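You operate a simulated robot arm through the tools that you are given. There is no shell and no other tool. Be economical: measure what you need, move in short steps, check, and stop when the job is done.

Carry out the task below with a simulated robot arm. There is one attempt and no reset: what you move stays moved.

TASK
Put the purple pocket book on the red coaster. Then fetch the orange pocket book and stand it on the pink plate.
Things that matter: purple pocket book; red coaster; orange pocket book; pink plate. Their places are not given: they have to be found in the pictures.

It is judged by the outcome, as a careful person would: the job done as asked, and still so three seconds after it is handed in. It fails if anything else is knocked over, pushed out of place, dropped, spilled or broken.

THE ROBOT
A 6-joint arm with a two-finger parallel gripper, fixed in place. Base frame: the origin is at the foot of the arm, x ahead of it, y to its left, z up; the work surface is at about z = 0.7. Lengths are in m, angles in rad, forces in N, time in s.
With the tool pointing down near the work surface it reaches from about 0.22 to 0.62 m from the base axis. Its first joint turns from -1.152 to 1.152 rad. Payload 2.7 kg.
Tool frame: the origin (TCP) lies between the finger pads and is the grasp point; the fingertips stand 0.023 m ahead of it; z points along the fingers, y is the line along which they close. The gripper opens to 0.094 m. The fingers are 0.038 m wide and 0.01 m thick; the gripper's body (0.054 by 0.096 m) begins 0.039 m behind the TCP.
Orientation is that of the tool frame in the base frame, as [roll, pitch, yaw] about the fixed x, y, z axes, in that order (R = Rz(yaw) Ry(pitch) Rx(roll)). With the fingers straight down and closing along the base's y, the tool's x points along the base's -x, its y along +y and its z along -z.

THE INTERFACE
- The arm moves only by the tool drive_tool. Its argument "targets" is a list that holds one entry, the list of rows, each a list of 7 numbers: the turn, a rotation vector about the tool's x, y, z in rad, then the shift along the tool's x, y, z in m, then the opening, from 0 (shut) to 1 (fully open). In form: [[[rx, ry, rz, dx, dy, dz, fingers], ...]]. A call has 1 to 8 rows; each row shifts and turns the commanded pose from where the row before left it, along the tool's axes as they then stand. A row lasts 0.2 s, in which the tool goes at most 0.05 m and 0.15 rad; a call with a longer step from one row to the next is refused whole, and so is a gripper value outside its range. A pose out of reach is approached as far as the arm can. The call stops where the force on the tool passes 40 N (or 10 N more than at its start, if that is more) or the arm is blocked; 0.2 s more then pass. The fingers move at their own pace (about 0.045 m/s each) and stop on an object; they squeeze with about 42 N. The grip force told is the motor's: it shows also when the fingers shut on nothing. Time passes only in rows, and 0.2 s behind the last, so rows that do not move let the fingers close. It gives the time, the measured TCP pose, the force on the tool (base axes), the opening and the grip force at its end, in the units of the frame above (readings bear some noise), and new pictures: "views" is both (left out), scene, wrist or none.
- Cameras (640 x 400 px; columns grow to the right, rows downward): "scene" is fixed at [0.0686, -0.4228, 1.4084]; the picture's right is [0.85, -0.52, 0.00], its down [-0.27, -0.45, -0.85] and it looks along [0.44, 0.73, -0.53] (base axes); focal length 341 px, centre (320, 200). "wrist" rides on the gripper at [-0.039, 0, -0.044] in the tool frame; the picture's right is [0.00, -1.00, 0.00], its down [0.97, 0.00, -0.24] and it looks along [0.24, 0.00, 0.97] (tool axes); focal length 218 px, centre (320, 200).
- measure_at(camera, pixels): for up to 12 pixels [column, row] of the newest picture of that camera ("zoom" is the newest enlarged one), the place [x, y, z] in the base frame of the surface seen there, good to about 0.002 m. No time passes.
- inspect(camera, box): a new picture of the part [left, top, right, bottom] of that camera's present view, enlarged. No time passes.
- close_job(): hands the job in; it is judged then, once.

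Work in short steps. Measure before you move; look again where a grasp or a placing could have gone wrong, and mend it. You have 80 turns and 120 pictures in all, the two below and enlarged ones among them. Open the gripper and draw the arm clear of the work before you hand the job in, unless the task says otherwise; then end with one line.

The tools are called after "Call:" as name(argument=value, ...) on one line, values as JSON. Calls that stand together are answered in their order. drive_tool: Moves the arm, as the interface text tells. Its arguments: {"type":"object","properties":{"targets":{"type":"array","items":{"type":"array","items":{"type":"array","items":{"type":"number"}}}},"views":{"type":"string","enum":["both","scene","wrist","none"]}},"required":["targets"]} The other tools are called the same way: measure_at (camera, pixels) gives the place of the surface under pixels of a picture; inspect (camera, box) takes an enlarged picture of a part of a camera's view; close_job () hands the job in.

At the start:

```text
t: 0.0
ee_pos: [0.4304, 0.2131, 1.0109]
ee_rot: [3.14, 0.002, -3.141]
wrist_force: [0.7, 0.3, 0.1]
gripper_width: 0.0941
grasp_force: 0.1
```

scene: 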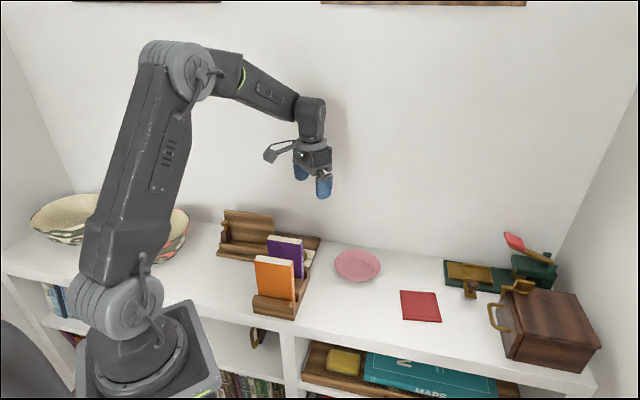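
wrist: 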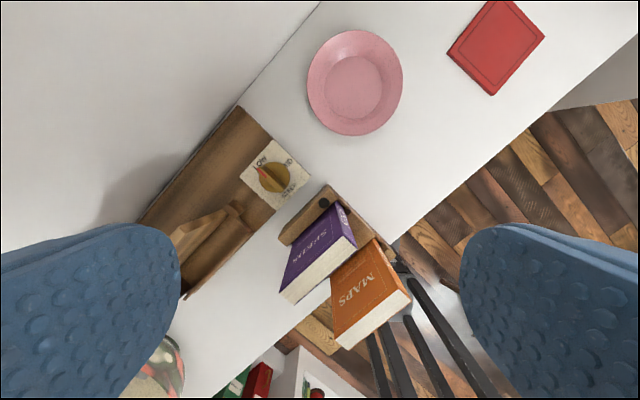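

I see the purple and orange books in a wooden rack near scene (285,265). I enlarge to look at them.

Call:
inspect(camera="scene", box=[200, 190, 400, 330])

Call:
inspect(camera="wrist", box=[220, 120, 460, 370])

Call:
measure_at(camera="scene", pixels=[[270, 238], [302, 240], [268, 252], [303, 247], [256, 257], [294, 263], [256, 290], [293, 299], [357, 265], [420, 306], [401, 291], [438, 320]])

Call:
measure_at(camera="wrist", pixels=[[331, 207], [354, 245], [281, 291], [293, 303], [374, 239], [410, 295], [333, 335], [348, 347], [355, 85], [497, 47], [322, 190], [283, 240]])

```text
2.86 times, centred on (300, 260) of scene
```

zoom: 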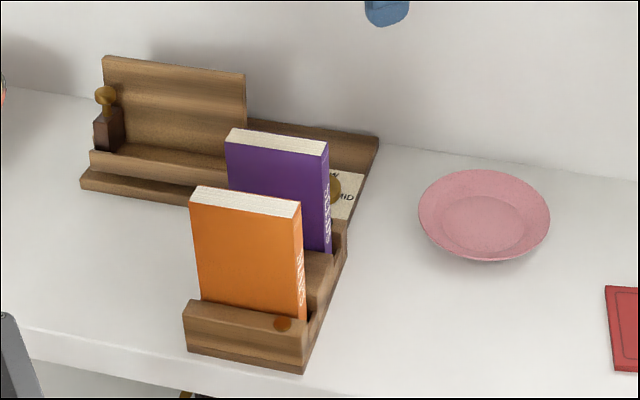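

```text
1.60 times, centred on (340, 245) of wrist
```

zoom: 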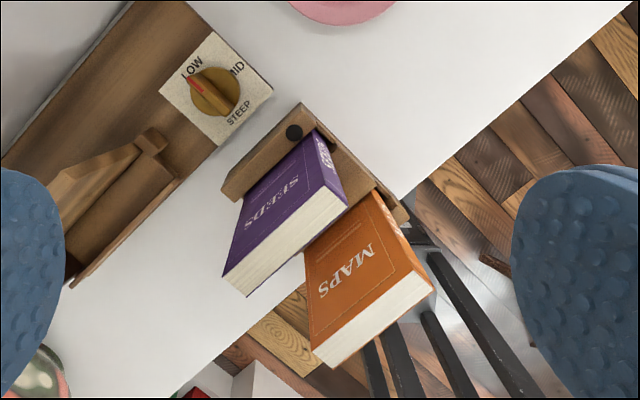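

```text
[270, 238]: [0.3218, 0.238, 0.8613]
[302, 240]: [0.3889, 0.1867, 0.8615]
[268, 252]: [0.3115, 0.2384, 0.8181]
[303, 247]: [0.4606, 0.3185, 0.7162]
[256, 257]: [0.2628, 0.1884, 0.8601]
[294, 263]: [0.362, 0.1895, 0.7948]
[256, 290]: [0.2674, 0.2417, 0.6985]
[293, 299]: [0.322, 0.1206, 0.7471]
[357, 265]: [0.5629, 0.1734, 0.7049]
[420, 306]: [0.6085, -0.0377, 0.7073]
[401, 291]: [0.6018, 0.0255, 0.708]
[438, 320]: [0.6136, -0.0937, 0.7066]
```

```text
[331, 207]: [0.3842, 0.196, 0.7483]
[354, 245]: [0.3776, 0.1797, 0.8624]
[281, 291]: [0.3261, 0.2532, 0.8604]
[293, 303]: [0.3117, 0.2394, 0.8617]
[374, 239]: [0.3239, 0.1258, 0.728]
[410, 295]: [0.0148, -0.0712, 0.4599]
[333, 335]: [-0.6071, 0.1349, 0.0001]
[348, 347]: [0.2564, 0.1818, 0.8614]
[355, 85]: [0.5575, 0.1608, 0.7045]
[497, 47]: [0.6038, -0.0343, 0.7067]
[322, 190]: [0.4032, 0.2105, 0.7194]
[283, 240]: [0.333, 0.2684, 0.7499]
```

The books stand in slots with tops at z≈0.861, turned about 45°. I measure the top edges, the rack, the plate's flat centre and the coaster corners more closely.

Call:
measure_at(camera="wrist", pixels=[[284, 293], [292, 300], [352, 240], [354, 248], [336, 337], [348, 345], [404, 287], [408, 296], [449, 52], [491, 3], [543, 38], [492, 93]])

Call:
measure_at(camera="wrist", pixels=[[310, 85], [320, 85], [326, 85], [335, 85], [375, 85], [383, 85], [392, 85], [400, 85], [355, 35], [355, 58], [355, 115], [355, 132]])

Call:
inspect(camera="scene", box=[320, 230, 620, 400])

```text
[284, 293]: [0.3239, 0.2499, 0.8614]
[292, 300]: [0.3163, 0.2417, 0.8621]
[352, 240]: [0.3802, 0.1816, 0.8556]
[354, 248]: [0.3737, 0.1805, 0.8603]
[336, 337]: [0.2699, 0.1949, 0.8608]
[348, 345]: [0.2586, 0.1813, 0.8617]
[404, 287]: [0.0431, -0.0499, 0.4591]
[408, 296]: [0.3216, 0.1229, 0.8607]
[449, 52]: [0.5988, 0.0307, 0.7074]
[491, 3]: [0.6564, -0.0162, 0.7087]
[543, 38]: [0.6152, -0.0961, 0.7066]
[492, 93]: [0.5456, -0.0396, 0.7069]
```

```text
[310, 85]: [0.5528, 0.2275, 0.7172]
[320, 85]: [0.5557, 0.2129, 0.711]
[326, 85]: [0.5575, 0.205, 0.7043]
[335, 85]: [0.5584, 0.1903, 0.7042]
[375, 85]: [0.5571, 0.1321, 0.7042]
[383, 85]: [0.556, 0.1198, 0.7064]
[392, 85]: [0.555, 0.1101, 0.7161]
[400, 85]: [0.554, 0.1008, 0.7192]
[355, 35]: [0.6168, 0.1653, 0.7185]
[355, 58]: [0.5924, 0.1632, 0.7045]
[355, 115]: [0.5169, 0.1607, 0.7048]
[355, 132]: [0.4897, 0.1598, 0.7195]
```

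```text
2.13 times, centred on (470, 315) of scene
```

zoom: 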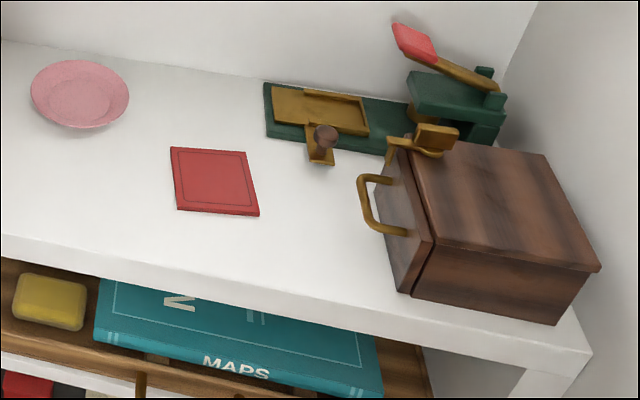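

The purple book's top centre is ≈(0.351,0.216), with its long axis at about -0.74 rad. I move above it, turn by 0.74 and narrow the gripper.

Call:
drive_tool(targets=[[[0, 0, 0, 0.04, 0.0015, 0, 0.6], [0, 0, 0, 0.039, 0.0015, 0, 0.6], [0, 0, 0.148, 0, 0, 0, 0.6], [0, 0, 0.148, 0, 0, 0, 0.6], [0, 0, 0.148, 0, 0, 0, 0.6], [0, 0, 0.148, 0, 0, 0, 0.6], [0, 0, 0.148, 0, 0, 0, 0.6], [0, 0, 0, 0, 0, 0.04, 0.6]]], views="both")

```text
t: 1.8
ee_pos: [0.3526, 0.2164, 0.9723]
ee_rot: [3.138, 0.001, 2.401]
wrist_force: [-0.8, -0.1, -1.1]
gripper_width: 0.0567
grasp_force: 0.0
```

scene: 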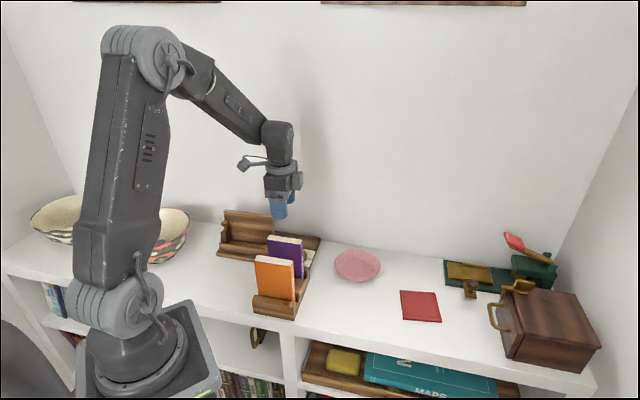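
wrist: 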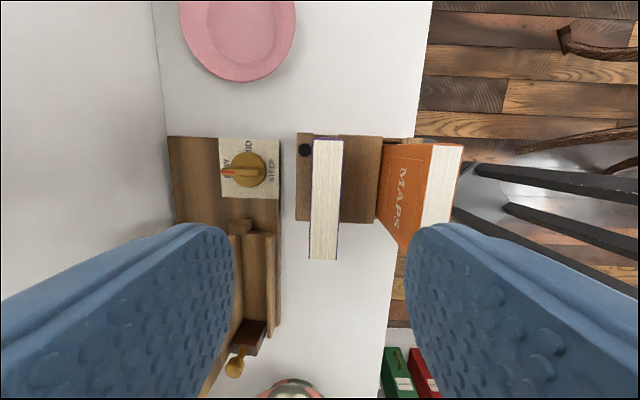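

The book top is at columns 310–343, slightly right of the centre line and a little turned. I measure its corners.

Call:
measure_at(camera="wrist", pixels=[[316, 142], [341, 143], [311, 256], [335, 257], [327, 200], [313, 200], [338, 200], [460, 150], [425, 225], [432, 150]])

Call:
inspect(camera="wrist", box=[260, 120, 480, 270])

```text
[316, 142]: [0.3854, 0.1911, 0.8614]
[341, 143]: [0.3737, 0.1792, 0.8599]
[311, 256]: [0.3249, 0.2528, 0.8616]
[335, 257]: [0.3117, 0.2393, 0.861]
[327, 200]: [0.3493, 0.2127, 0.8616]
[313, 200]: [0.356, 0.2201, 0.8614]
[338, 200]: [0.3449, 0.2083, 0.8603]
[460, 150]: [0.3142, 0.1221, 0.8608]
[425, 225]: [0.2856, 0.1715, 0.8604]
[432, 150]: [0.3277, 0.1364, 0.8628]
```

```text
2.67 times, centred on (370, 195) of wrist
```

zoom: 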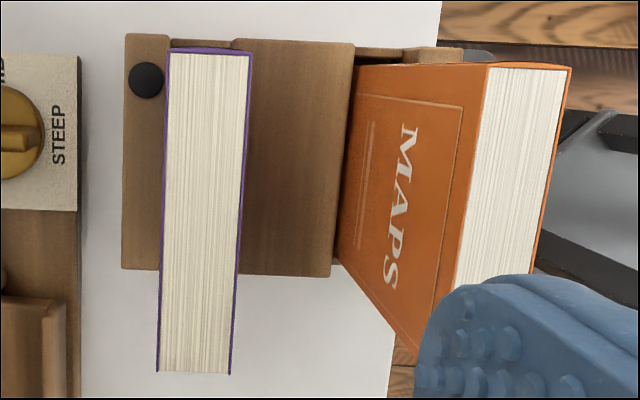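

The book is centred at (0.3495,0.215) with its axis at 45°. I correct by 0.045 rad and about 3 mm, then lower until the TCP is 25 mm below the book's top.

Call:
drive_tool(targets=[[[0, 0, 0.045, 0, 0, 0, 0.6], [0, 0, 0, 0.0012, -0.0032, 0, 0.6], [0, 0, 0, 0, 0, 0.045, 0.6], [0, 0, 0, 0, 0, 0.03, 0.6], [0, 0, 0, 0, 0, 0.03, 0.6], [0, 0, 0, 0, 0, 0.03, 0.6], [0, 0, 0, 0, 0, 0, 0.6]]])

```text
t: 3.4
ee_pos: [0.3503, 0.2139, 0.8376]
ee_rot: [3.138, 0.0, 2.357]
wrist_force: [-0.6, -1.3, -0.7]
gripper_width: 0.0562
grasp_force: 0.1
```

scene: 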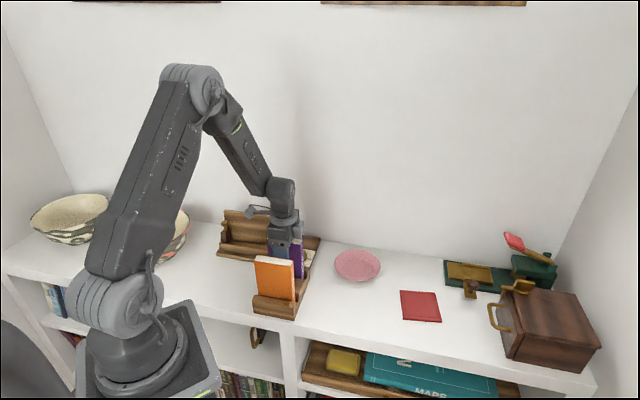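
wrist: 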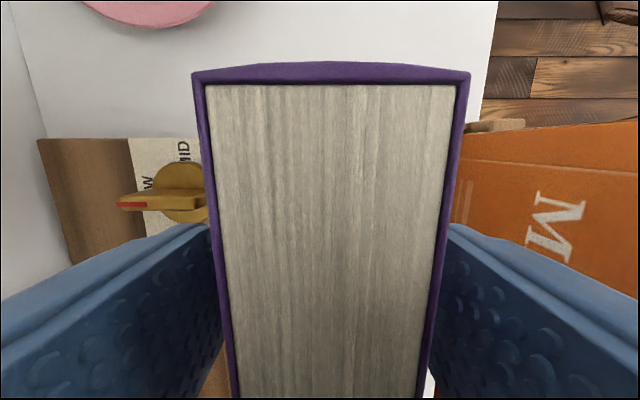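

The book sits squarely between the fingers, so I close on it.

Call:
drive_tool(targets=[[[0, 0, 0, 0, 0, 0, 0.3], [0, 0, 0, 0, 0, 0, 0.15], [0, 0, 0, 0, 0, 0, 0], [0, 0, 0, 0, 0, 0, 0], [0, 0, 0, 0, 0, 0, 0]]], views="wrist")

```text
t: 4.6
ee_pos: [0.3499, 0.2155, 0.8363]
ee_rot: [3.139, 0.0, 2.357]
wrist_force: [-0.1, -0.9, 0.4]
gripper_width: 0.0218
grasp_force: 41.7
```

wrist: 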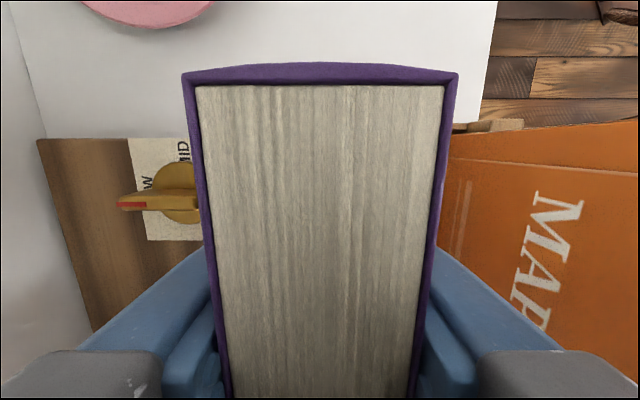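

Gripped at 21.8 mm with 42 N. I lift straight up and look.

Call:
drive_tool(targets=[[[0, 0, 0, 0, 0, -0.01, 0], [0, 0, 0, 0, 0, -0.02, 0], [0, 0, 0, 0, 0, -0.03, 0], [0, 0, 0, 0, 0, -0.03, 0], [0, 0, 0, 0, 0, -0.03, 0], [0, 0, 0, 0, 0, -0.02, 0], [0, 0, 0, 0, 0, 0, 0]]])

Call:
inspect(camera="scene", box=[200, 150, 400, 330])

```text
t: 6.2
ee_pos: [0.3482, 0.2124, 0.9759]
ee_rot: [3.141, 0.0, 2.358]
wrist_force: [0.1, 0.7, -2.5]
gripper_width: 0.0216
grasp_force: 42.1
```

scene: 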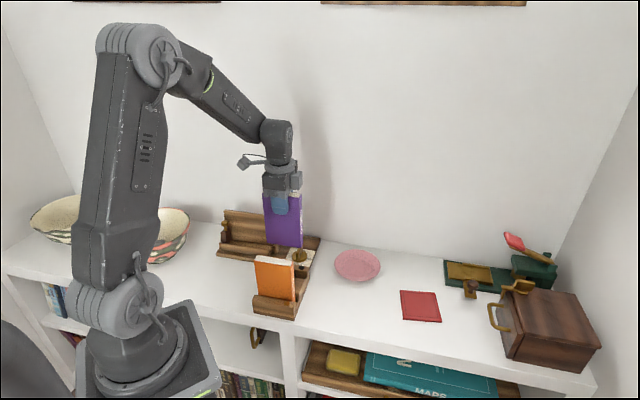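
wrist: 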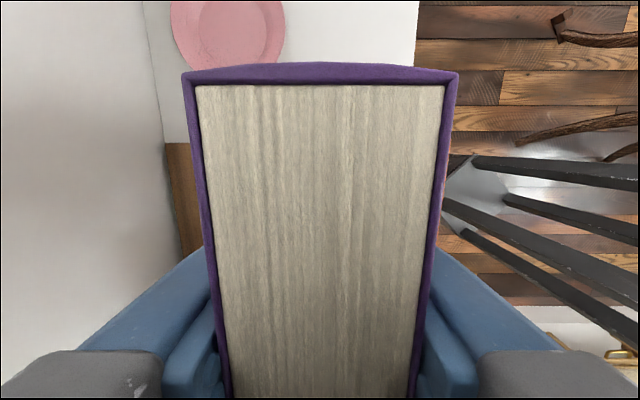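

```text
2.22 times, centred on (300, 240) of scene
```

zoom: 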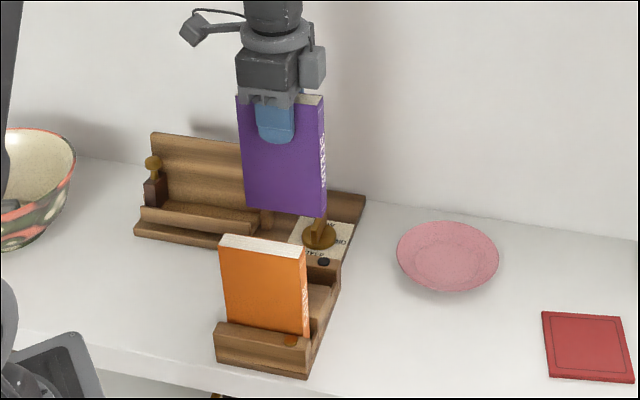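

The book is held upright. I measure its lower corners to learn its height.

Call:
measure_at(camera="zoom", pixels=[[249, 205], [318, 213], [285, 207], [245, 110], [318, 110], [268, 255], [544, 314], [620, 318], [633, 379], [548, 377], [588, 346]])

```text
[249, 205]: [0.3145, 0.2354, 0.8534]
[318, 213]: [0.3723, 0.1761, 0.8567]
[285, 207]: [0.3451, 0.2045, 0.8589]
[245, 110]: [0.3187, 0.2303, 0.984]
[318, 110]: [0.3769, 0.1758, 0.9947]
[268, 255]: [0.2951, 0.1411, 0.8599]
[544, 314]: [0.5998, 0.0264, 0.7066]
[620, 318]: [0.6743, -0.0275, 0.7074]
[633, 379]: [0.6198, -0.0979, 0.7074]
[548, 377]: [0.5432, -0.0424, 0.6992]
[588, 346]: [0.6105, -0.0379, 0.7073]
```

The book's bottom is about 0.125 m below the TCP. The coaster centre is ≈(0.609,-0.034), with its sides at -0.66 rad. I carry the book there at this height.

Call:
drive_tool(targets=[[[0, 0, 0, -0.03, 0.001, 0, 0], [0, 0, 0, -0.047, 0.001, 0, 0], [0, 0, 0, -0.048, 0.001, 0, 0], [0, 0, 0, -0.048, 0.001, 0, 0], [0, 0, 0, -0.048, 0.002, 0, 0], [0, 0, 0, -0.048, 0.001, 0, 0], [0, 0, 0, -0.048, 0.001, 0, 0], [0, 0, 0, -0.04, 0.001, 0, 0]]], views="none")

Call:
drive_tool(targets=[[[0, 0, -0.06, 0, 0, 0, 0], [0, 0, -0.06, 0, 0, 0, 0], [0, 0, 0, 0, 0, 0.03, 0], [0, 0, 0, 0, 0, 0.03, 0], [0, 0, 0, 0, 0, 0.03, 0], [0, 0, 0, 0, 0, 0, 0], [0, 0, 0, 0, 0, 0, 0]]])

Call:
inspect(camera="scene", box=[340, 190, 540, 330])

```text
t: 8.0
ee_pos: [0.6083, -0.0336, 0.9751]
ee_rot: [3.139, 0.0, 2.358]
wrist_force: [-0.8, -0.7, -2.0]
gripper_width: 0.0216
grasp_force: 41.9
```

```text
t: 9.6
ee_pos: [0.6089, -0.032, 0.8861]
ee_rot: [3.139, 0.001, 2.476]
wrist_force: [0.4, -0.3, -1.9]
gripper_width: 0.0216
grasp_force: 42.0
```

scene: 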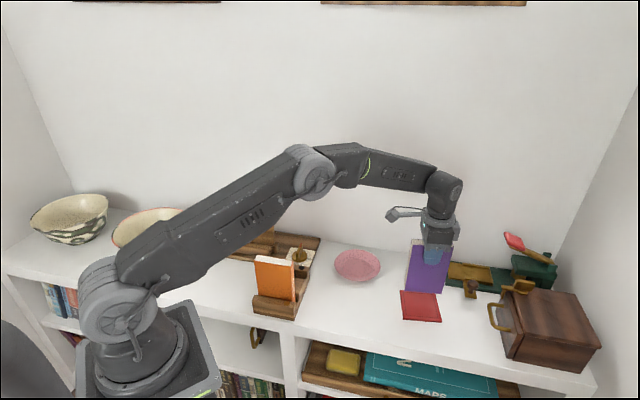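
wrist: 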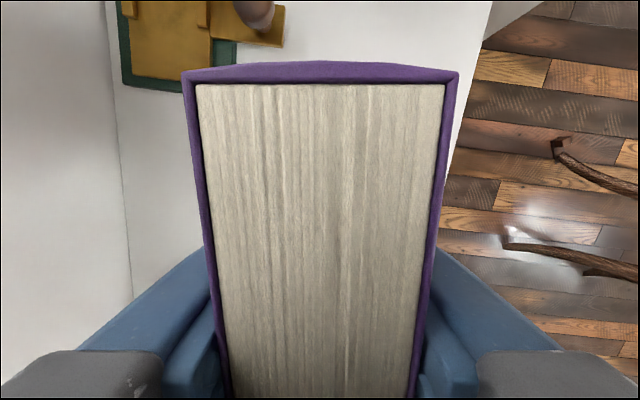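

```text
2.86 times, centred on (440, 260) of scene
```

zoom: 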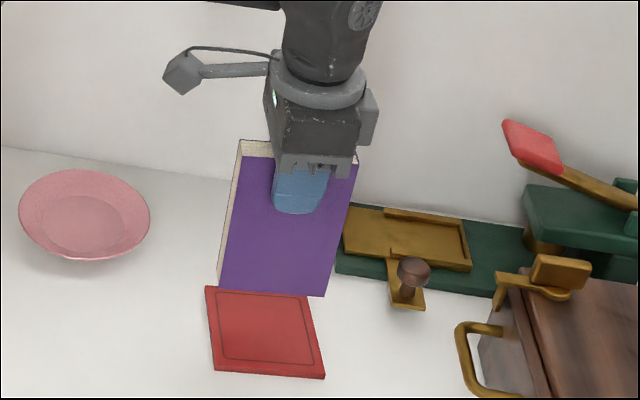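

The book hovers over the coaster. I check its lower corners against the coaster.

Call:
measure_at(camera="zoom", pixels=[[224, 279], [322, 292], [270, 285], [237, 165], [208, 290], [302, 299], [216, 367], [322, 373], [218, 270]])

```text
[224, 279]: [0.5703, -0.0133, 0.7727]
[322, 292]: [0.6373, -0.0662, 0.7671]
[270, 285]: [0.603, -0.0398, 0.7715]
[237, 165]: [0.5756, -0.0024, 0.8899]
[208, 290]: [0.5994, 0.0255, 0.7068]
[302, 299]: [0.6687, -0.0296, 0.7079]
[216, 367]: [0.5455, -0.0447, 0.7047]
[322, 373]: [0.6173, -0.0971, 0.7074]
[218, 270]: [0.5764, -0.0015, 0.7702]
```

Alignment is good; I shift 5 mm along tool -y and lower to about 10 mm above the coaster.

Call:
drive_tool(targets=[[[0, 0, 0, 0, -0.005, 0, 0], [0, 0, 0, 0, 0, 0.03, 0], [0, 0, 0, 0, 0, 0.014, 0], [0, 0, 0, 0, 0, 0.002, 0], [0, 0, 0, 0, 0, 0, 0]]], views="scene")

Call:
inspect(camera="scene", box=[380, 230, 460, 330])

```text
t: 10.8
ee_pos: [0.6057, -0.0348, 0.8414]
ee_rot: [3.14, 0.001, 2.477]
wrist_force: [0.4, 0.5, -1.0]
gripper_width: 0.0218
grasp_force: 41.6
```

scene: 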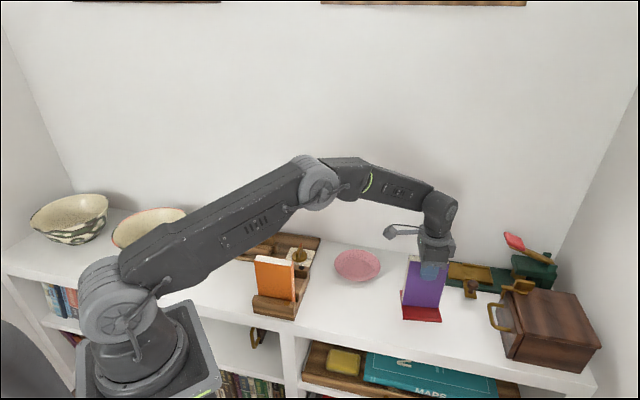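

```text
4.00 times, centred on (420, 280) of scene
```

zoom: 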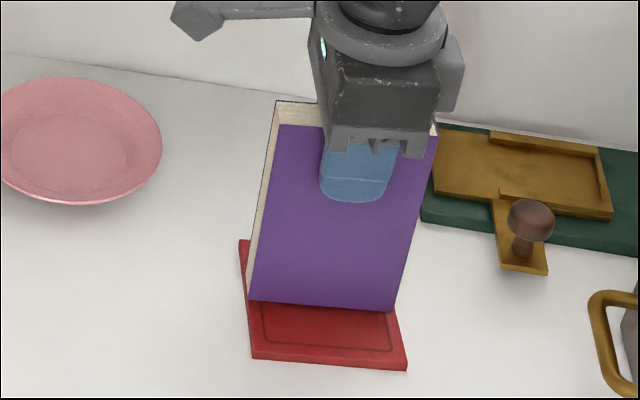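

Aligned over the coaster. I lower in 2 mm steps to find contact.

Call:
drive_tool(targets=[[[0, 0, 0, 0, 0, 0.003, 0], [0, 0, 0, 0, 0, 0.002, 0], [0, 0, 0, 0, 0, 0.001, 0], [0, 0, 0, 0, 0, 0, 0]]], views="none")

Call:
measure_at(camera="zoom", pixels=[[252, 296], [390, 307], [320, 302], [320, 325]])

```text
t: 11.8
ee_pos: [0.6067, -0.0362, 0.8337]
ee_rot: [3.141, 0.002, 2.477]
wrist_force: [0.3, 0.2, -2.5]
gripper_width: 0.0215
grasp_force: 41.9
```

```text
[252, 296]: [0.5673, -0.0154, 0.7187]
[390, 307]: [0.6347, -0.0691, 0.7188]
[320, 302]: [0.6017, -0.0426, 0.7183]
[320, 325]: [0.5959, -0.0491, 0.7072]
```

Call:
drive_tool(targets=[[[0, 0, 0, 0, 0, 0.001, 0], [0, 0, 0, 0, 0, 0.001, 0], [0, 0, 0, 0, 0, 0.001, 0], [0, 0, 0, 0, 0, 0, 0]]], views="none")

```text
t: 12.8
ee_pos: [0.6072, -0.0355, 0.8327]
ee_rot: [3.137, 0.002, 2.477]
wrist_force: [-1.7, 1.4, 8.1]
gripper_width: 0.0218
grasp_force: 42.6
```

The force has risen to +8 N, so the book is in contact. I open the fingers gently.

Call:
drive_tool(targets=[[[0, 0, 0, 0, 0, 0, 0.3], [0, 0, 0, 0, 0, 0, 0.5], [0, 0, 0, 0, 0, 0, 0.6], [0, 0, 0, 0, 0, 0, 0.6]]])

Call:
inspect(camera="scene", box=[380, 230, 460, 330])

```text
t: 13.8
ee_pos: [0.606, -0.0362, 0.8308]
ee_rot: [3.14, 0.002, 2.477]
wrist_force: [0.2, 0.6, 1.0]
gripper_width: 0.0564
grasp_force: 0.2
```

scene: 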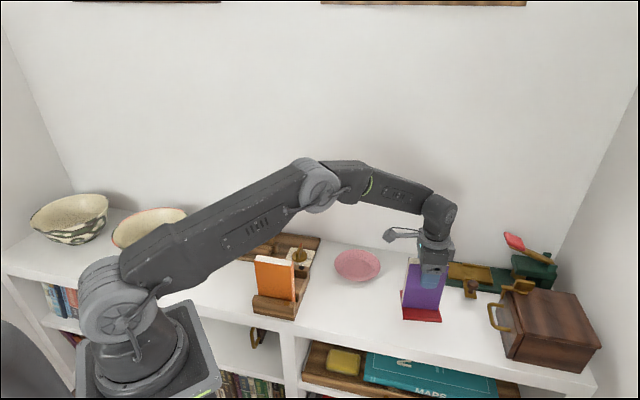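
wrist: 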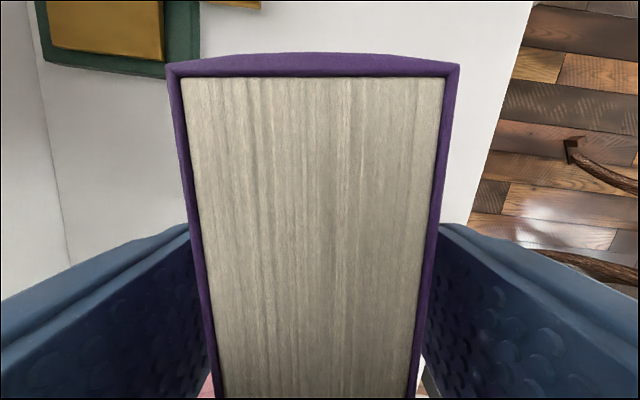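

```text
4.00 times, centred on (420, 280) of scene
```

zoom: 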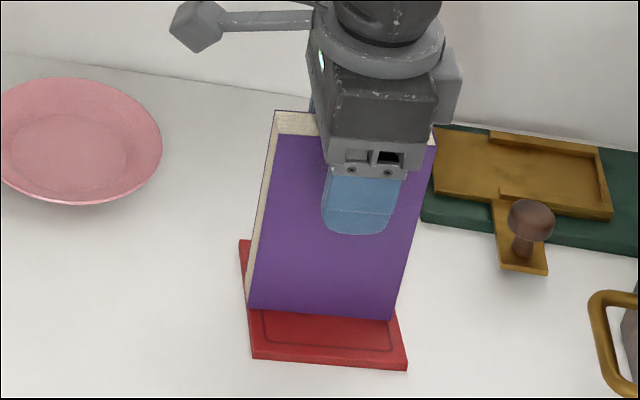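

The book stands on its own. I raise the gripper and travel back to above the orange book.

Call:
drive_tool(targets=[[[0, 0, 0, 0, 0, -0.02, 0.6], [0, 0, 0, 0, 0, -0.04, 0.6], [0, 0, 0, 0, 0, -0.045, 0.6], [0, 0, 0, 0, 0, -0.04, 0.6], [0, 0, 0, 0.01, 0, 0, 0.6], [0, 0, 0, 0.035, -0.003, 0, 0.6], [0, 0, 0, 0.045, -0.005, 0, 0.6], [0, 0, 0, 0.045, -0.005, 0, 0.6]]], views="none")

Call:
drive_tool(targets=[[[0, 0, 0, 0.045, -0.005, 0, 0.6], [0, 0, 0, 0.045, -0.005, 0, 0.6], [0, 0, 0, 0.045, -0.005, 0, 0.6], [0, 0, 0, 0.045, -0.005, 0, 0.6], [0, 0, 0.06, 0.045, -0.005, 0, 0.6], [0, 0, 0.06, 0.003, -0.001, 0, 0.6], [0, 0, 0, 0, 0, 0, 0.6]]])

```text
t: 15.6
ee_pos: [0.4914, 0.0363, 0.9762]
ee_rot: [3.139, 0.003, 2.476]
wrist_force: [-0.2, 0.5, 0.0]
gripper_width: 0.0562
grasp_force: 0.2
```

```text
t: 17.2
ee_pos: [0.2961, 0.1589, 0.9754]
ee_rot: [-3.141, 0.001, 2.356]
wrist_force: [0.5, -0.2, 0.1]
gripper_width: 0.0565
grasp_force: 0.1
```

scene: 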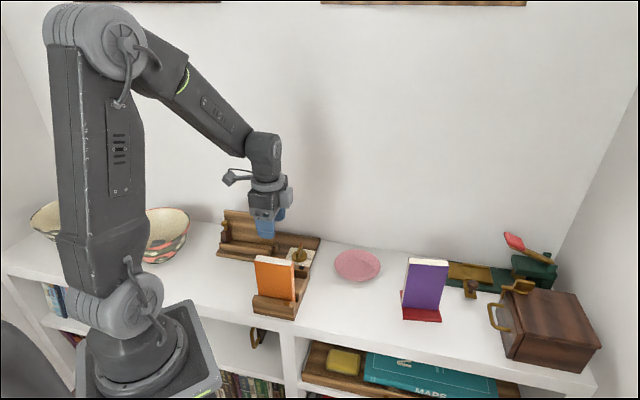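
wrist: 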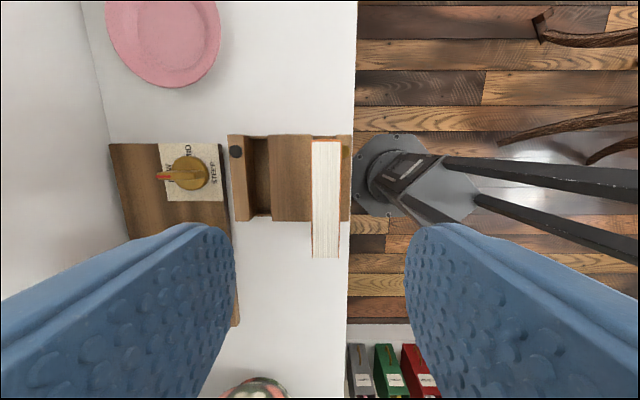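

The purple book stands. The orange top spans columns 311–341 and rows 138–258; I measure its corners.

Call:
measure_at(camera="wrist", pixels=[[314, 142], [339, 143], [314, 256], [337, 256], [313, 200], [338, 200], [326, 141], [326, 256]])

Call:
inspect(camera="wrist", box=[220, 120, 400, 270])

```text
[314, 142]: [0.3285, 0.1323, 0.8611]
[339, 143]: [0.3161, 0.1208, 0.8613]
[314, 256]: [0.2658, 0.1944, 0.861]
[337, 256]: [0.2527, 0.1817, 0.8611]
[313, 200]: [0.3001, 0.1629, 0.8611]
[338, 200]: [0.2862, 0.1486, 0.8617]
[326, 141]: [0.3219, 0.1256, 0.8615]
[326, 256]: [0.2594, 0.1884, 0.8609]
```

```text
2.67 times, centred on (310, 195) of wrist
```

zoom: 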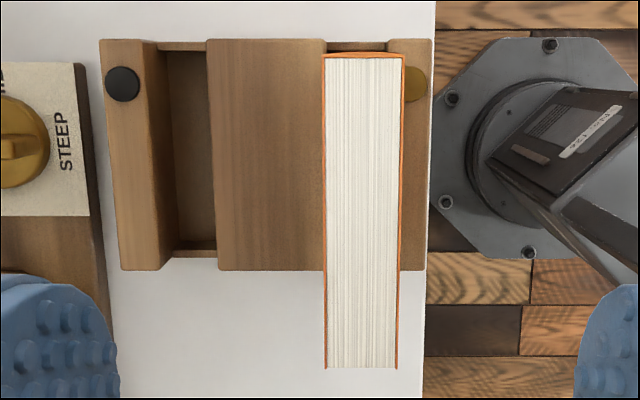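

Orange is centred at ≈(0.2915,0.1565), at 45°. I correct the position, lower and close.

Call:
drive_tool(targets=[[[0, 0, 0, 0.0015, -0.0045, 0, 0.6], [0, 0, 0, 0, 0, 0.045, 0.6], [0, 0, 0, 0, 0, 0.035, 0.6], [0, 0, 0, 0, 0, 0.03, 0.6], [0, 0, 0, 0, 0, 0.029, 0.6], [0, 0, 0, 0, 0, 0, 0.6]]], views="wrist")

```text
t: 18.6
ee_pos: [0.291, 0.1563, 0.8373]
ee_rot: [3.138, 0.0, 2.356]
wrist_force: [-0.2, -0.4, 0.0]
gripper_width: 0.0566
grasp_force: 0.1
```

wrist: 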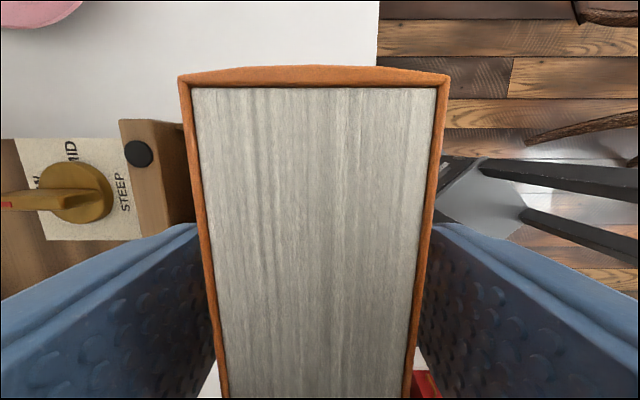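

Centred; I close and, once gripped, lift.

Call:
drive_tool(targets=[[[0, 0, 0, 0, 0, 0, 0.3], [0, 0, 0, 0, 0, 0, 0.15], [0, 0, 0, 0, 0, 0, 0], [0, 0, 0, 0, 0, 0, 0], [0, 0, 0, 0, 0, 0, 0]]], views="none")

Call:
drive_tool(targets=[[[0, 0, 0, 0, 0, -0.01, 0], [0, 0, 0, 0, 0, -0.02, 0], [0, 0, 0, 0, 0, -0.03, 0], [0, 0, 0, 0, 0, -0.03, 0], [0, 0, 0, 0, 0, -0.03, 0], [0, 0, 0, 0, 0, -0.02, 0], [0, 0, 0, 0, 0, 0, 0]]])

Call:
inspect(camera="scene", box=[200, 180, 400, 320])

```text
t: 19.8
ee_pos: [0.2914, 0.156, 0.8383]
ee_rot: [3.14, 0.001, 2.357]
wrist_force: [-0.5, 0.3, -0.3]
gripper_width: 0.0218
grasp_force: 42.1
```

```text
t: 21.4
ee_pos: [0.2924, 0.155, 0.9781]
ee_rot: [3.141, 0.0, 2.355]
wrist_force: [0.3, -0.5, -1.0]
gripper_width: 0.0215
grasp_force: 41.8
```

scene: 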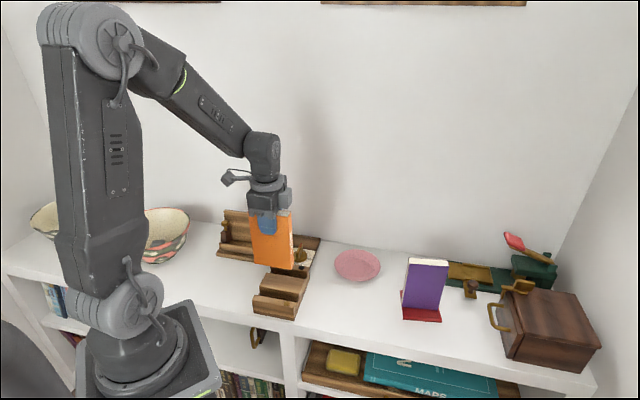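
wrist: 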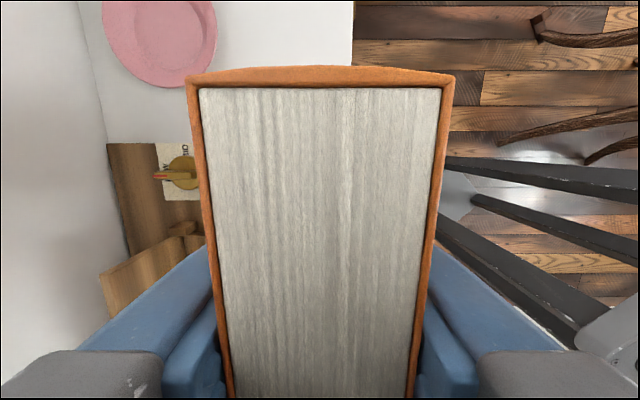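

```text
2.86 times, centred on (300, 250) of scene
```

zoom: 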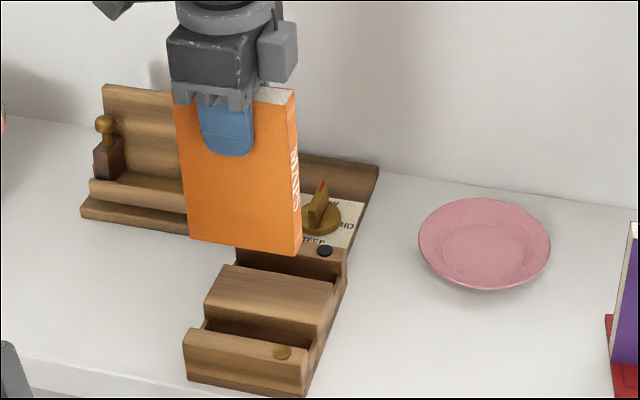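

The orange book is held upright. I measure the plate rim and its flat centre precisely.

Call:
measure_at(camera="zoom", pixels=[[420, 243], [549, 243], [484, 200], [484, 289], [440, 248], [445, 248], [450, 248], [518, 248], [524, 248], [530, 248], [484, 224], [484, 276]])

Call:
measure_at(camera="scene", pixels=[[357, 265], [346, 268], [349, 268], [366, 268], [369, 268], [357, 258], [357, 261], [357, 272], [357, 274], [357, 276]])

Call:
inspect(camera="scene", box=[325, 240, 395, 290])

```text
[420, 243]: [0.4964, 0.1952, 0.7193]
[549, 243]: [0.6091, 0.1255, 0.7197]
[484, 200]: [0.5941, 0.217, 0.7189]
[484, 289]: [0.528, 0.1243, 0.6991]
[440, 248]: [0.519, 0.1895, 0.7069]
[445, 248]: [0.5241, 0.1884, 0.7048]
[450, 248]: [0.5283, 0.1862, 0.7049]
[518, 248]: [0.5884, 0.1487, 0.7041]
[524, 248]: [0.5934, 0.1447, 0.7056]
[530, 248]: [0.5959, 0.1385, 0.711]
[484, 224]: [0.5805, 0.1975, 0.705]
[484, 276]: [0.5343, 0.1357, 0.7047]
```

```text
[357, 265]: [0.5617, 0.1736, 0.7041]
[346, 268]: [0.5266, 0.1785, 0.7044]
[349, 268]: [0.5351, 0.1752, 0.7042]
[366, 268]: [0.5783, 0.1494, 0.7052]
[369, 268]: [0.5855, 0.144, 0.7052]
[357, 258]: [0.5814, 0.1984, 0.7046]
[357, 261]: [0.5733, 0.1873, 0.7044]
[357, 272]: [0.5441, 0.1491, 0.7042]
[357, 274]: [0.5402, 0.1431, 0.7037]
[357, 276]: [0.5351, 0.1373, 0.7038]
```

```text
8.00 times, centred on (360, 265) of scene
```

zoom: 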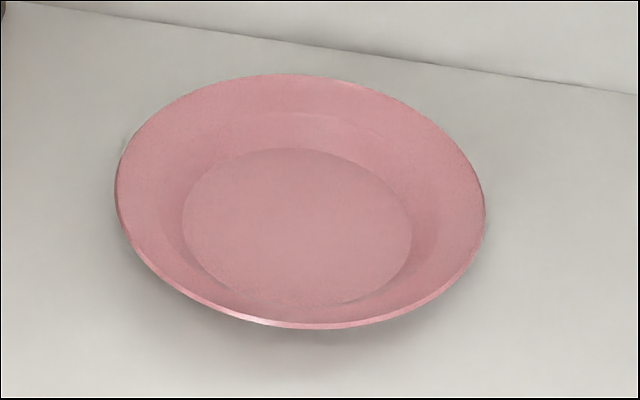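

Call:
measure_at(camera="zoom", pixels=[[297, 228], [185, 215], [410, 237], [275, 150], [315, 302], [120, 190], [482, 225], [265, 78], [330, 324], [200, 265], [390, 180]])

```text
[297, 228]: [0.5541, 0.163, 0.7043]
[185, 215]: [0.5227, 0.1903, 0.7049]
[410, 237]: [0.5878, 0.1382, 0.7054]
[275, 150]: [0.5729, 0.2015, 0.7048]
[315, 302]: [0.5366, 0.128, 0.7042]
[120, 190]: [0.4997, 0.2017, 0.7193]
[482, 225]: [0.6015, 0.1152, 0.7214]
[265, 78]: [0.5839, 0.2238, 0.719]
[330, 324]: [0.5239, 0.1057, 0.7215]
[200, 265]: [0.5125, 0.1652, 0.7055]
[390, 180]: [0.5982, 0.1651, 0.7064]
```

The plate's flat centre is (0.555,0.1645), about 0.085 m across. I carry the orange book above it.

Call:
drive_tool(targets=[[[0, 0, 0, -0.02, 0.0215, 0, 0], [0, 0, 0, -0.032, 0.0344, 0, 0], [0, 0, 0, -0.032, 0.0344, 0, 0], [0, 0, 0, -0.032, 0.0344, 0, 0], [0, 0, 0, -0.032, 0.0344, 0, 0], [0, 0, 0, -0.0308, 0.0329, 0, 0], [0, 0, 0, 0, 0, 0, 0]]], views="none")

Call:
drive_tool(targets=[[[0, 0, 0, 0, 0, 0.03, 0], [0, 0, 0, 0, 0, 0.03, 0], [0, 0, 0, 0, 0, 0.03, 0], [0, 0, 0, 0, 0, 0.02, 0], [0, 0, 0, 0, 0, 0, 0], [0, 0, 0, 0, 0, 0, 0]]])

Call:
inspect(camera="scene", box=[320, 200, 440, 300])

```text
t: 23.0
ee_pos: [0.553, 0.1651, 0.9768]
ee_rot: [3.139, 0.001, 2.359]
wrist_force: [-0.4, -0.3, -1.6]
gripper_width: 0.0216
grasp_force: 42.4
```

```text
t: 24.4
ee_pos: [0.5537, 0.165, 0.8675]
ee_rot: [3.139, 0.0, 2.356]
wrist_force: [1.1, 0.2, -1.7]
gripper_width: 0.0217
grasp_force: 41.8
```

scene: 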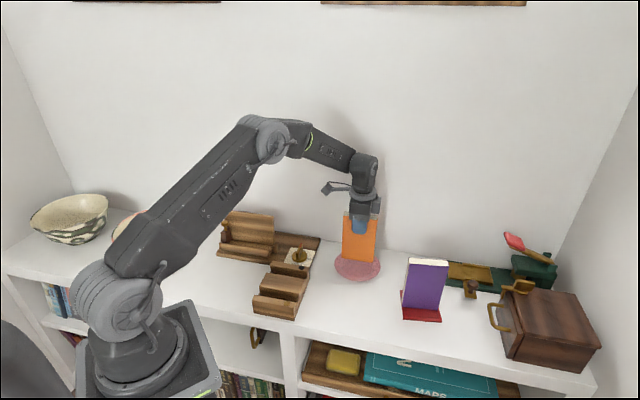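
wrist: 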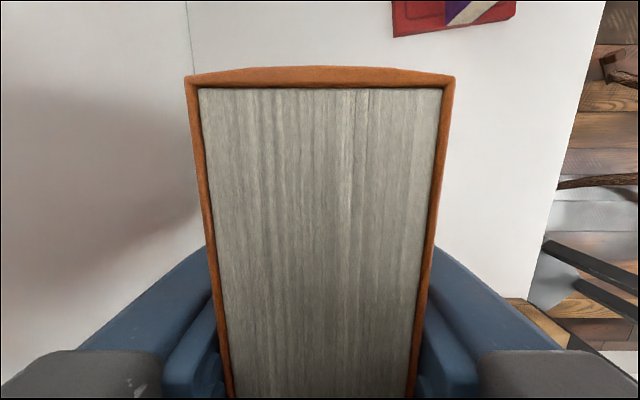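

```text
4.00 times, centred on (380, 250) of scene
```

zoom: 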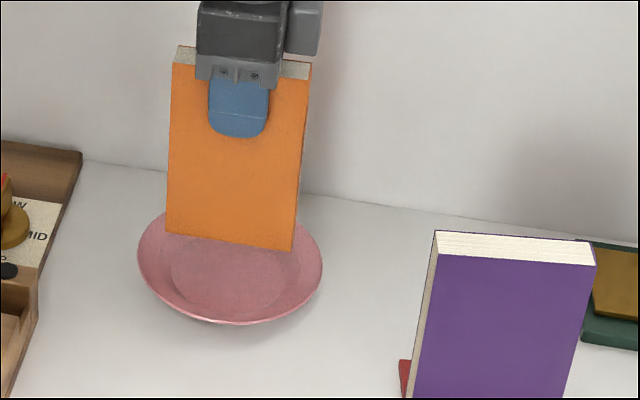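

I check the book's lower edge against the plate centre.

Call:
measure_at(camera="zoom", pixels=[[168, 230], [289, 247], [230, 238], [295, 244], [295, 230], [168, 150], [297, 150]])

```text
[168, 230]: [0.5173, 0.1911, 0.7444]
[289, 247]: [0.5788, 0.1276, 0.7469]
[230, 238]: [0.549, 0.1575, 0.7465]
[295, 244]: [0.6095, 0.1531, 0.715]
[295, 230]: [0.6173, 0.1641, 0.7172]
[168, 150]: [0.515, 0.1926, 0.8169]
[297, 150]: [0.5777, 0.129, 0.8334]
```

Within 2 mm of the centre. I correct slightly and lower to just above contact.

Call:
drive_tool(targets=[[[0, 0, 0, -0.001, -0.0013, 0, 0], [0, 0, 0, 0, 0, 0.015, 0], [0, 0, 0, 0, 0, 0.01, 0], [0, 0, 0, 0, 0, 0.004, 0], [0, 0, 0, 0, 0, 0, 0]]], views="scene")

Call:
inspect(camera="scene", box=[325, 230, 395, 290])

```text
t: 25.6
ee_pos: [0.5541, 0.1619, 0.8376]
ee_rot: [3.14, -0.001, 2.356]
wrist_force: [-0.6, 0.3, -1.5]
gripper_width: 0.0216
grasp_force: 41.7
```

scene: 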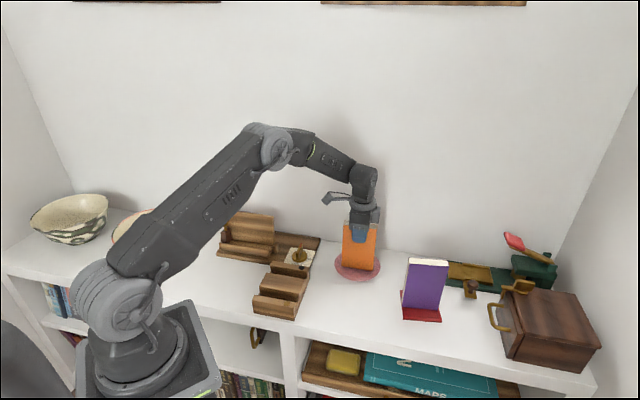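

```text
6.67 times, centred on (360, 260) of scene
```

zoom: 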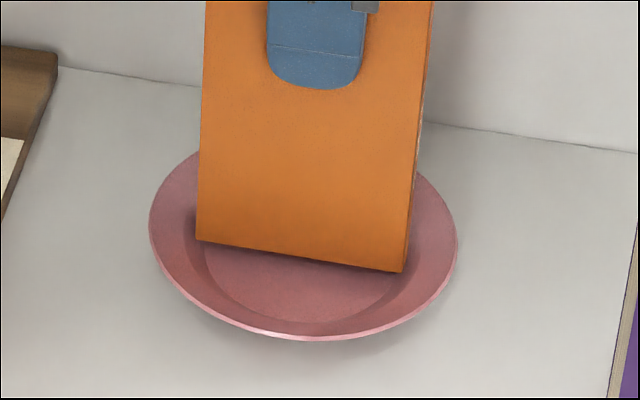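

Call:
measure_at(camera="zoom", pixels=[[199, 237], [401, 269], [300, 252], [407, 262]])

Call:
drive_tool(targets=[[[0, 0, 0, 0, 0, 0.001, 0], [0, 0, 0, 0, 0, 0.001, 0], [0, 0, 0, 0, 0, 0, 0]]], views="none")

```text
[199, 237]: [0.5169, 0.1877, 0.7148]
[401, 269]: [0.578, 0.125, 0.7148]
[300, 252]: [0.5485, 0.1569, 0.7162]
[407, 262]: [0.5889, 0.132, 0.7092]
```

```text
t: 26.4
ee_pos: [0.5535, 0.1641, 0.8372]
ee_rot: [3.139, 0.001, 2.356]
wrist_force: [-4.0, -0.1, 4.1]
gripper_width: 0.0217
grasp_force: 42.1
```

Contact begins early with a sideways force of -x 4 N: the book's right end touches the rising rim first. I shift 1 mm away from it and lower by 1 mm.

Call:
drive_tool(targets=[[[0, 0, 0, 0.001, -0.0003, 0, 0], [0, 0, 0, 0, 0, 0.0005, 0], [0, 0, 0, 0, 0, 0, 0]]], views="none")

```text
t: 27.2
ee_pos: [0.5544, 0.1648, 0.8371]
ee_rot: [3.137, 0.003, 2.357]
wrist_force: [3.6, -2.1, 4.9]
gripper_width: 0.0213
grasp_force: 41.6
```

The sideways force flipped, so the centre lies between the two. I go back 0.5 mm and press down a bit.

Call:
drive_tool(targets=[[[0, 0, 0, -0.0005, 0, 0, 0], [0, 0, 0, 0, 0, 0.0005, 0], [0, 0, 0, 0, 0, 0.0005, 0], [0, 0, 0, 0, 0, 0, 0]]], views="scene")

Call:
inspect(camera="scene", box=[325, 230, 395, 290])

```text
t: 28.2
ee_pos: [0.5521, 0.1628, 0.8361]
ee_rot: [3.137, 0.002, 2.357]
wrist_force: [-2.3, -2.0, 22.0]
gripper_width: 0.0218
grasp_force: 42.0
```

scene: 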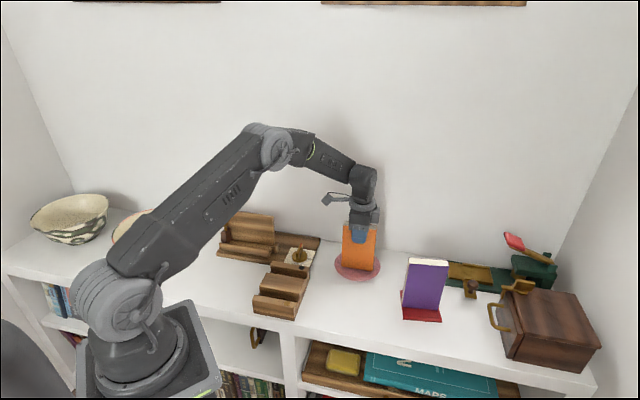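

```text
6.67 times, centred on (360, 260) of scene
```

zoom: 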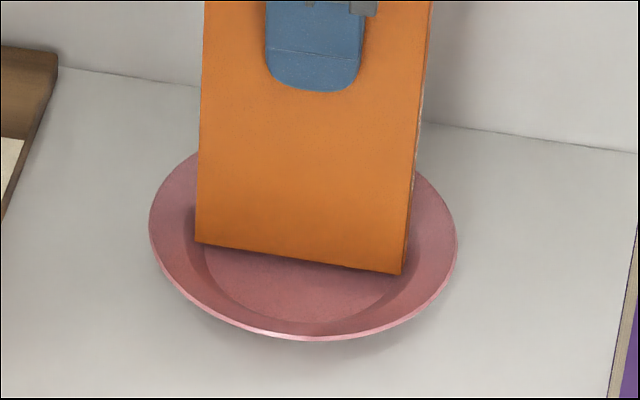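

It now bears almost vertically (22 N) on both ends. I relieve the push and open only slightly first, keeping the fingers as a guard.

Call:
drive_tool(targets=[[[0, 0, 0, 0, 0, -0.0007, 0], [0, 0, 0, 0, 0, 0, 0.26], [0, 0, 0, 0, 0, 0, 0.28], [0, 0, 0, 0, 0, 0, 0.28], [0, 0, 0, 0, 0, 0, 0.28], [0, 0, 0, 0, 0, 0, 0.28]]])

Call:
inspect(camera="scene", box=[325, 215, 395, 290])

```text
t: 29.6
ee_pos: [0.5528, 0.1647, 0.8367]
ee_rot: [3.138, 0.0, 2.357]
wrist_force: [-0.1, 1.0, -0.1]
gripper_width: 0.0263
grasp_force: 0.0
```

scene: 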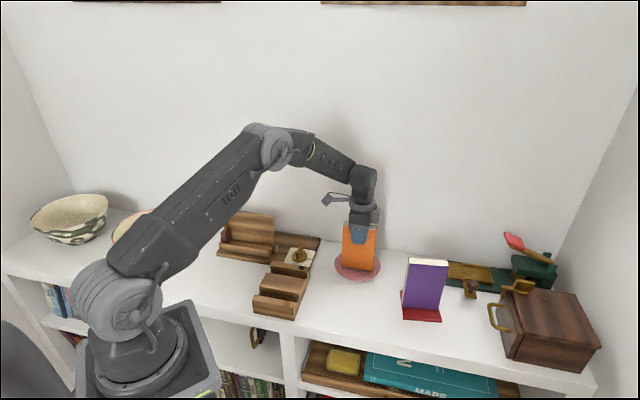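
wrist: 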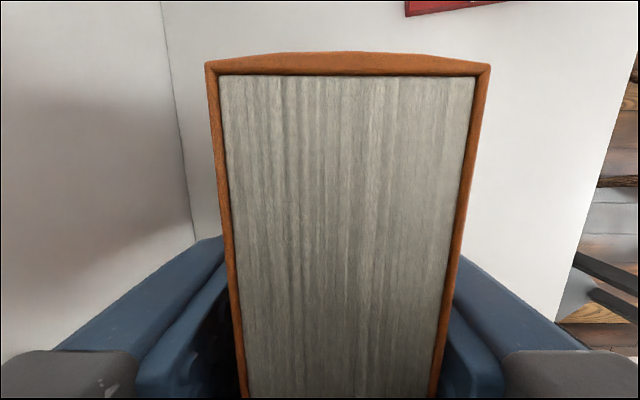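

```text
5.33 times, centred on (360, 252) of scene
```

zoom: 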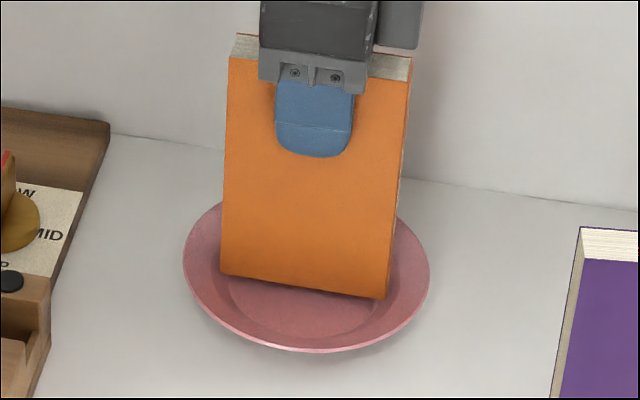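

The book's top has shifted a bit toward the right finger. I measure its tilt by its front face and top.

Call:
measure_at(camera="zoom", pixels=[[224, 268], [383, 293], [300, 281], [300, 200], [240, 80], [385, 95], [230, 150], [395, 150], [240, 45], [400, 68]])

Call:
measure_at(camera="wrist", pixels=[[230, 85], [350, 85], [465, 85], [240, 300], [345, 300], [445, 300]])

```text
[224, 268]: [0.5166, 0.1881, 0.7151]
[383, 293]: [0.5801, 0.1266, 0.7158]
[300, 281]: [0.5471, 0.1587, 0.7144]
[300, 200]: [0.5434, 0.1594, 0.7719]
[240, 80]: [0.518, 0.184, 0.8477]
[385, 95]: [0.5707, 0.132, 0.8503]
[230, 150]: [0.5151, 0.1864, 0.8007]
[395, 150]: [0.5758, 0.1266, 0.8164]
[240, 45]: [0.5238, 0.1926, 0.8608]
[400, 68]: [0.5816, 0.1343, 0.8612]
```

```text
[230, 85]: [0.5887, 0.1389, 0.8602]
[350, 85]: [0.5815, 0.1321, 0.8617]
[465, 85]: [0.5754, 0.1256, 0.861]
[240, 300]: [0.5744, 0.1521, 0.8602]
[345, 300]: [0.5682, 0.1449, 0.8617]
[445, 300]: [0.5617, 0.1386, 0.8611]
```

The book leans about 1° toward the robot-side finger. I open a touch more to see whether it follows the finger.

Call:
drive_tool(targets=[[[0, 0, 0, 0, 0, 0, 0.3], [0, 0, 0, 0, 0, 0, 0.32], [0, 0, 0, 0, 0, 0, 0.34], [0, 0, 0, 0, 0, 0, 0.34], [0, 0, 0, 0, 0, 0, 0.34]]], views="wrist")

```text
t: 30.8
ee_pos: [0.5531, 0.1651, 0.8358]
ee_rot: [3.14, 0.001, 2.356]
wrist_force: [-0.4, -0.1, 0.7]
gripper_width: 0.0321
grasp_force: 0.1
```

wrist: 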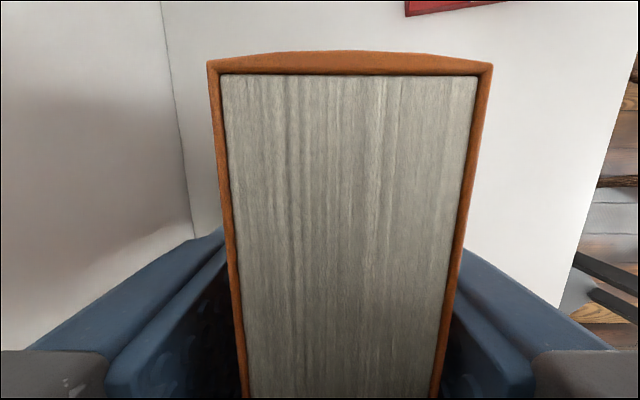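

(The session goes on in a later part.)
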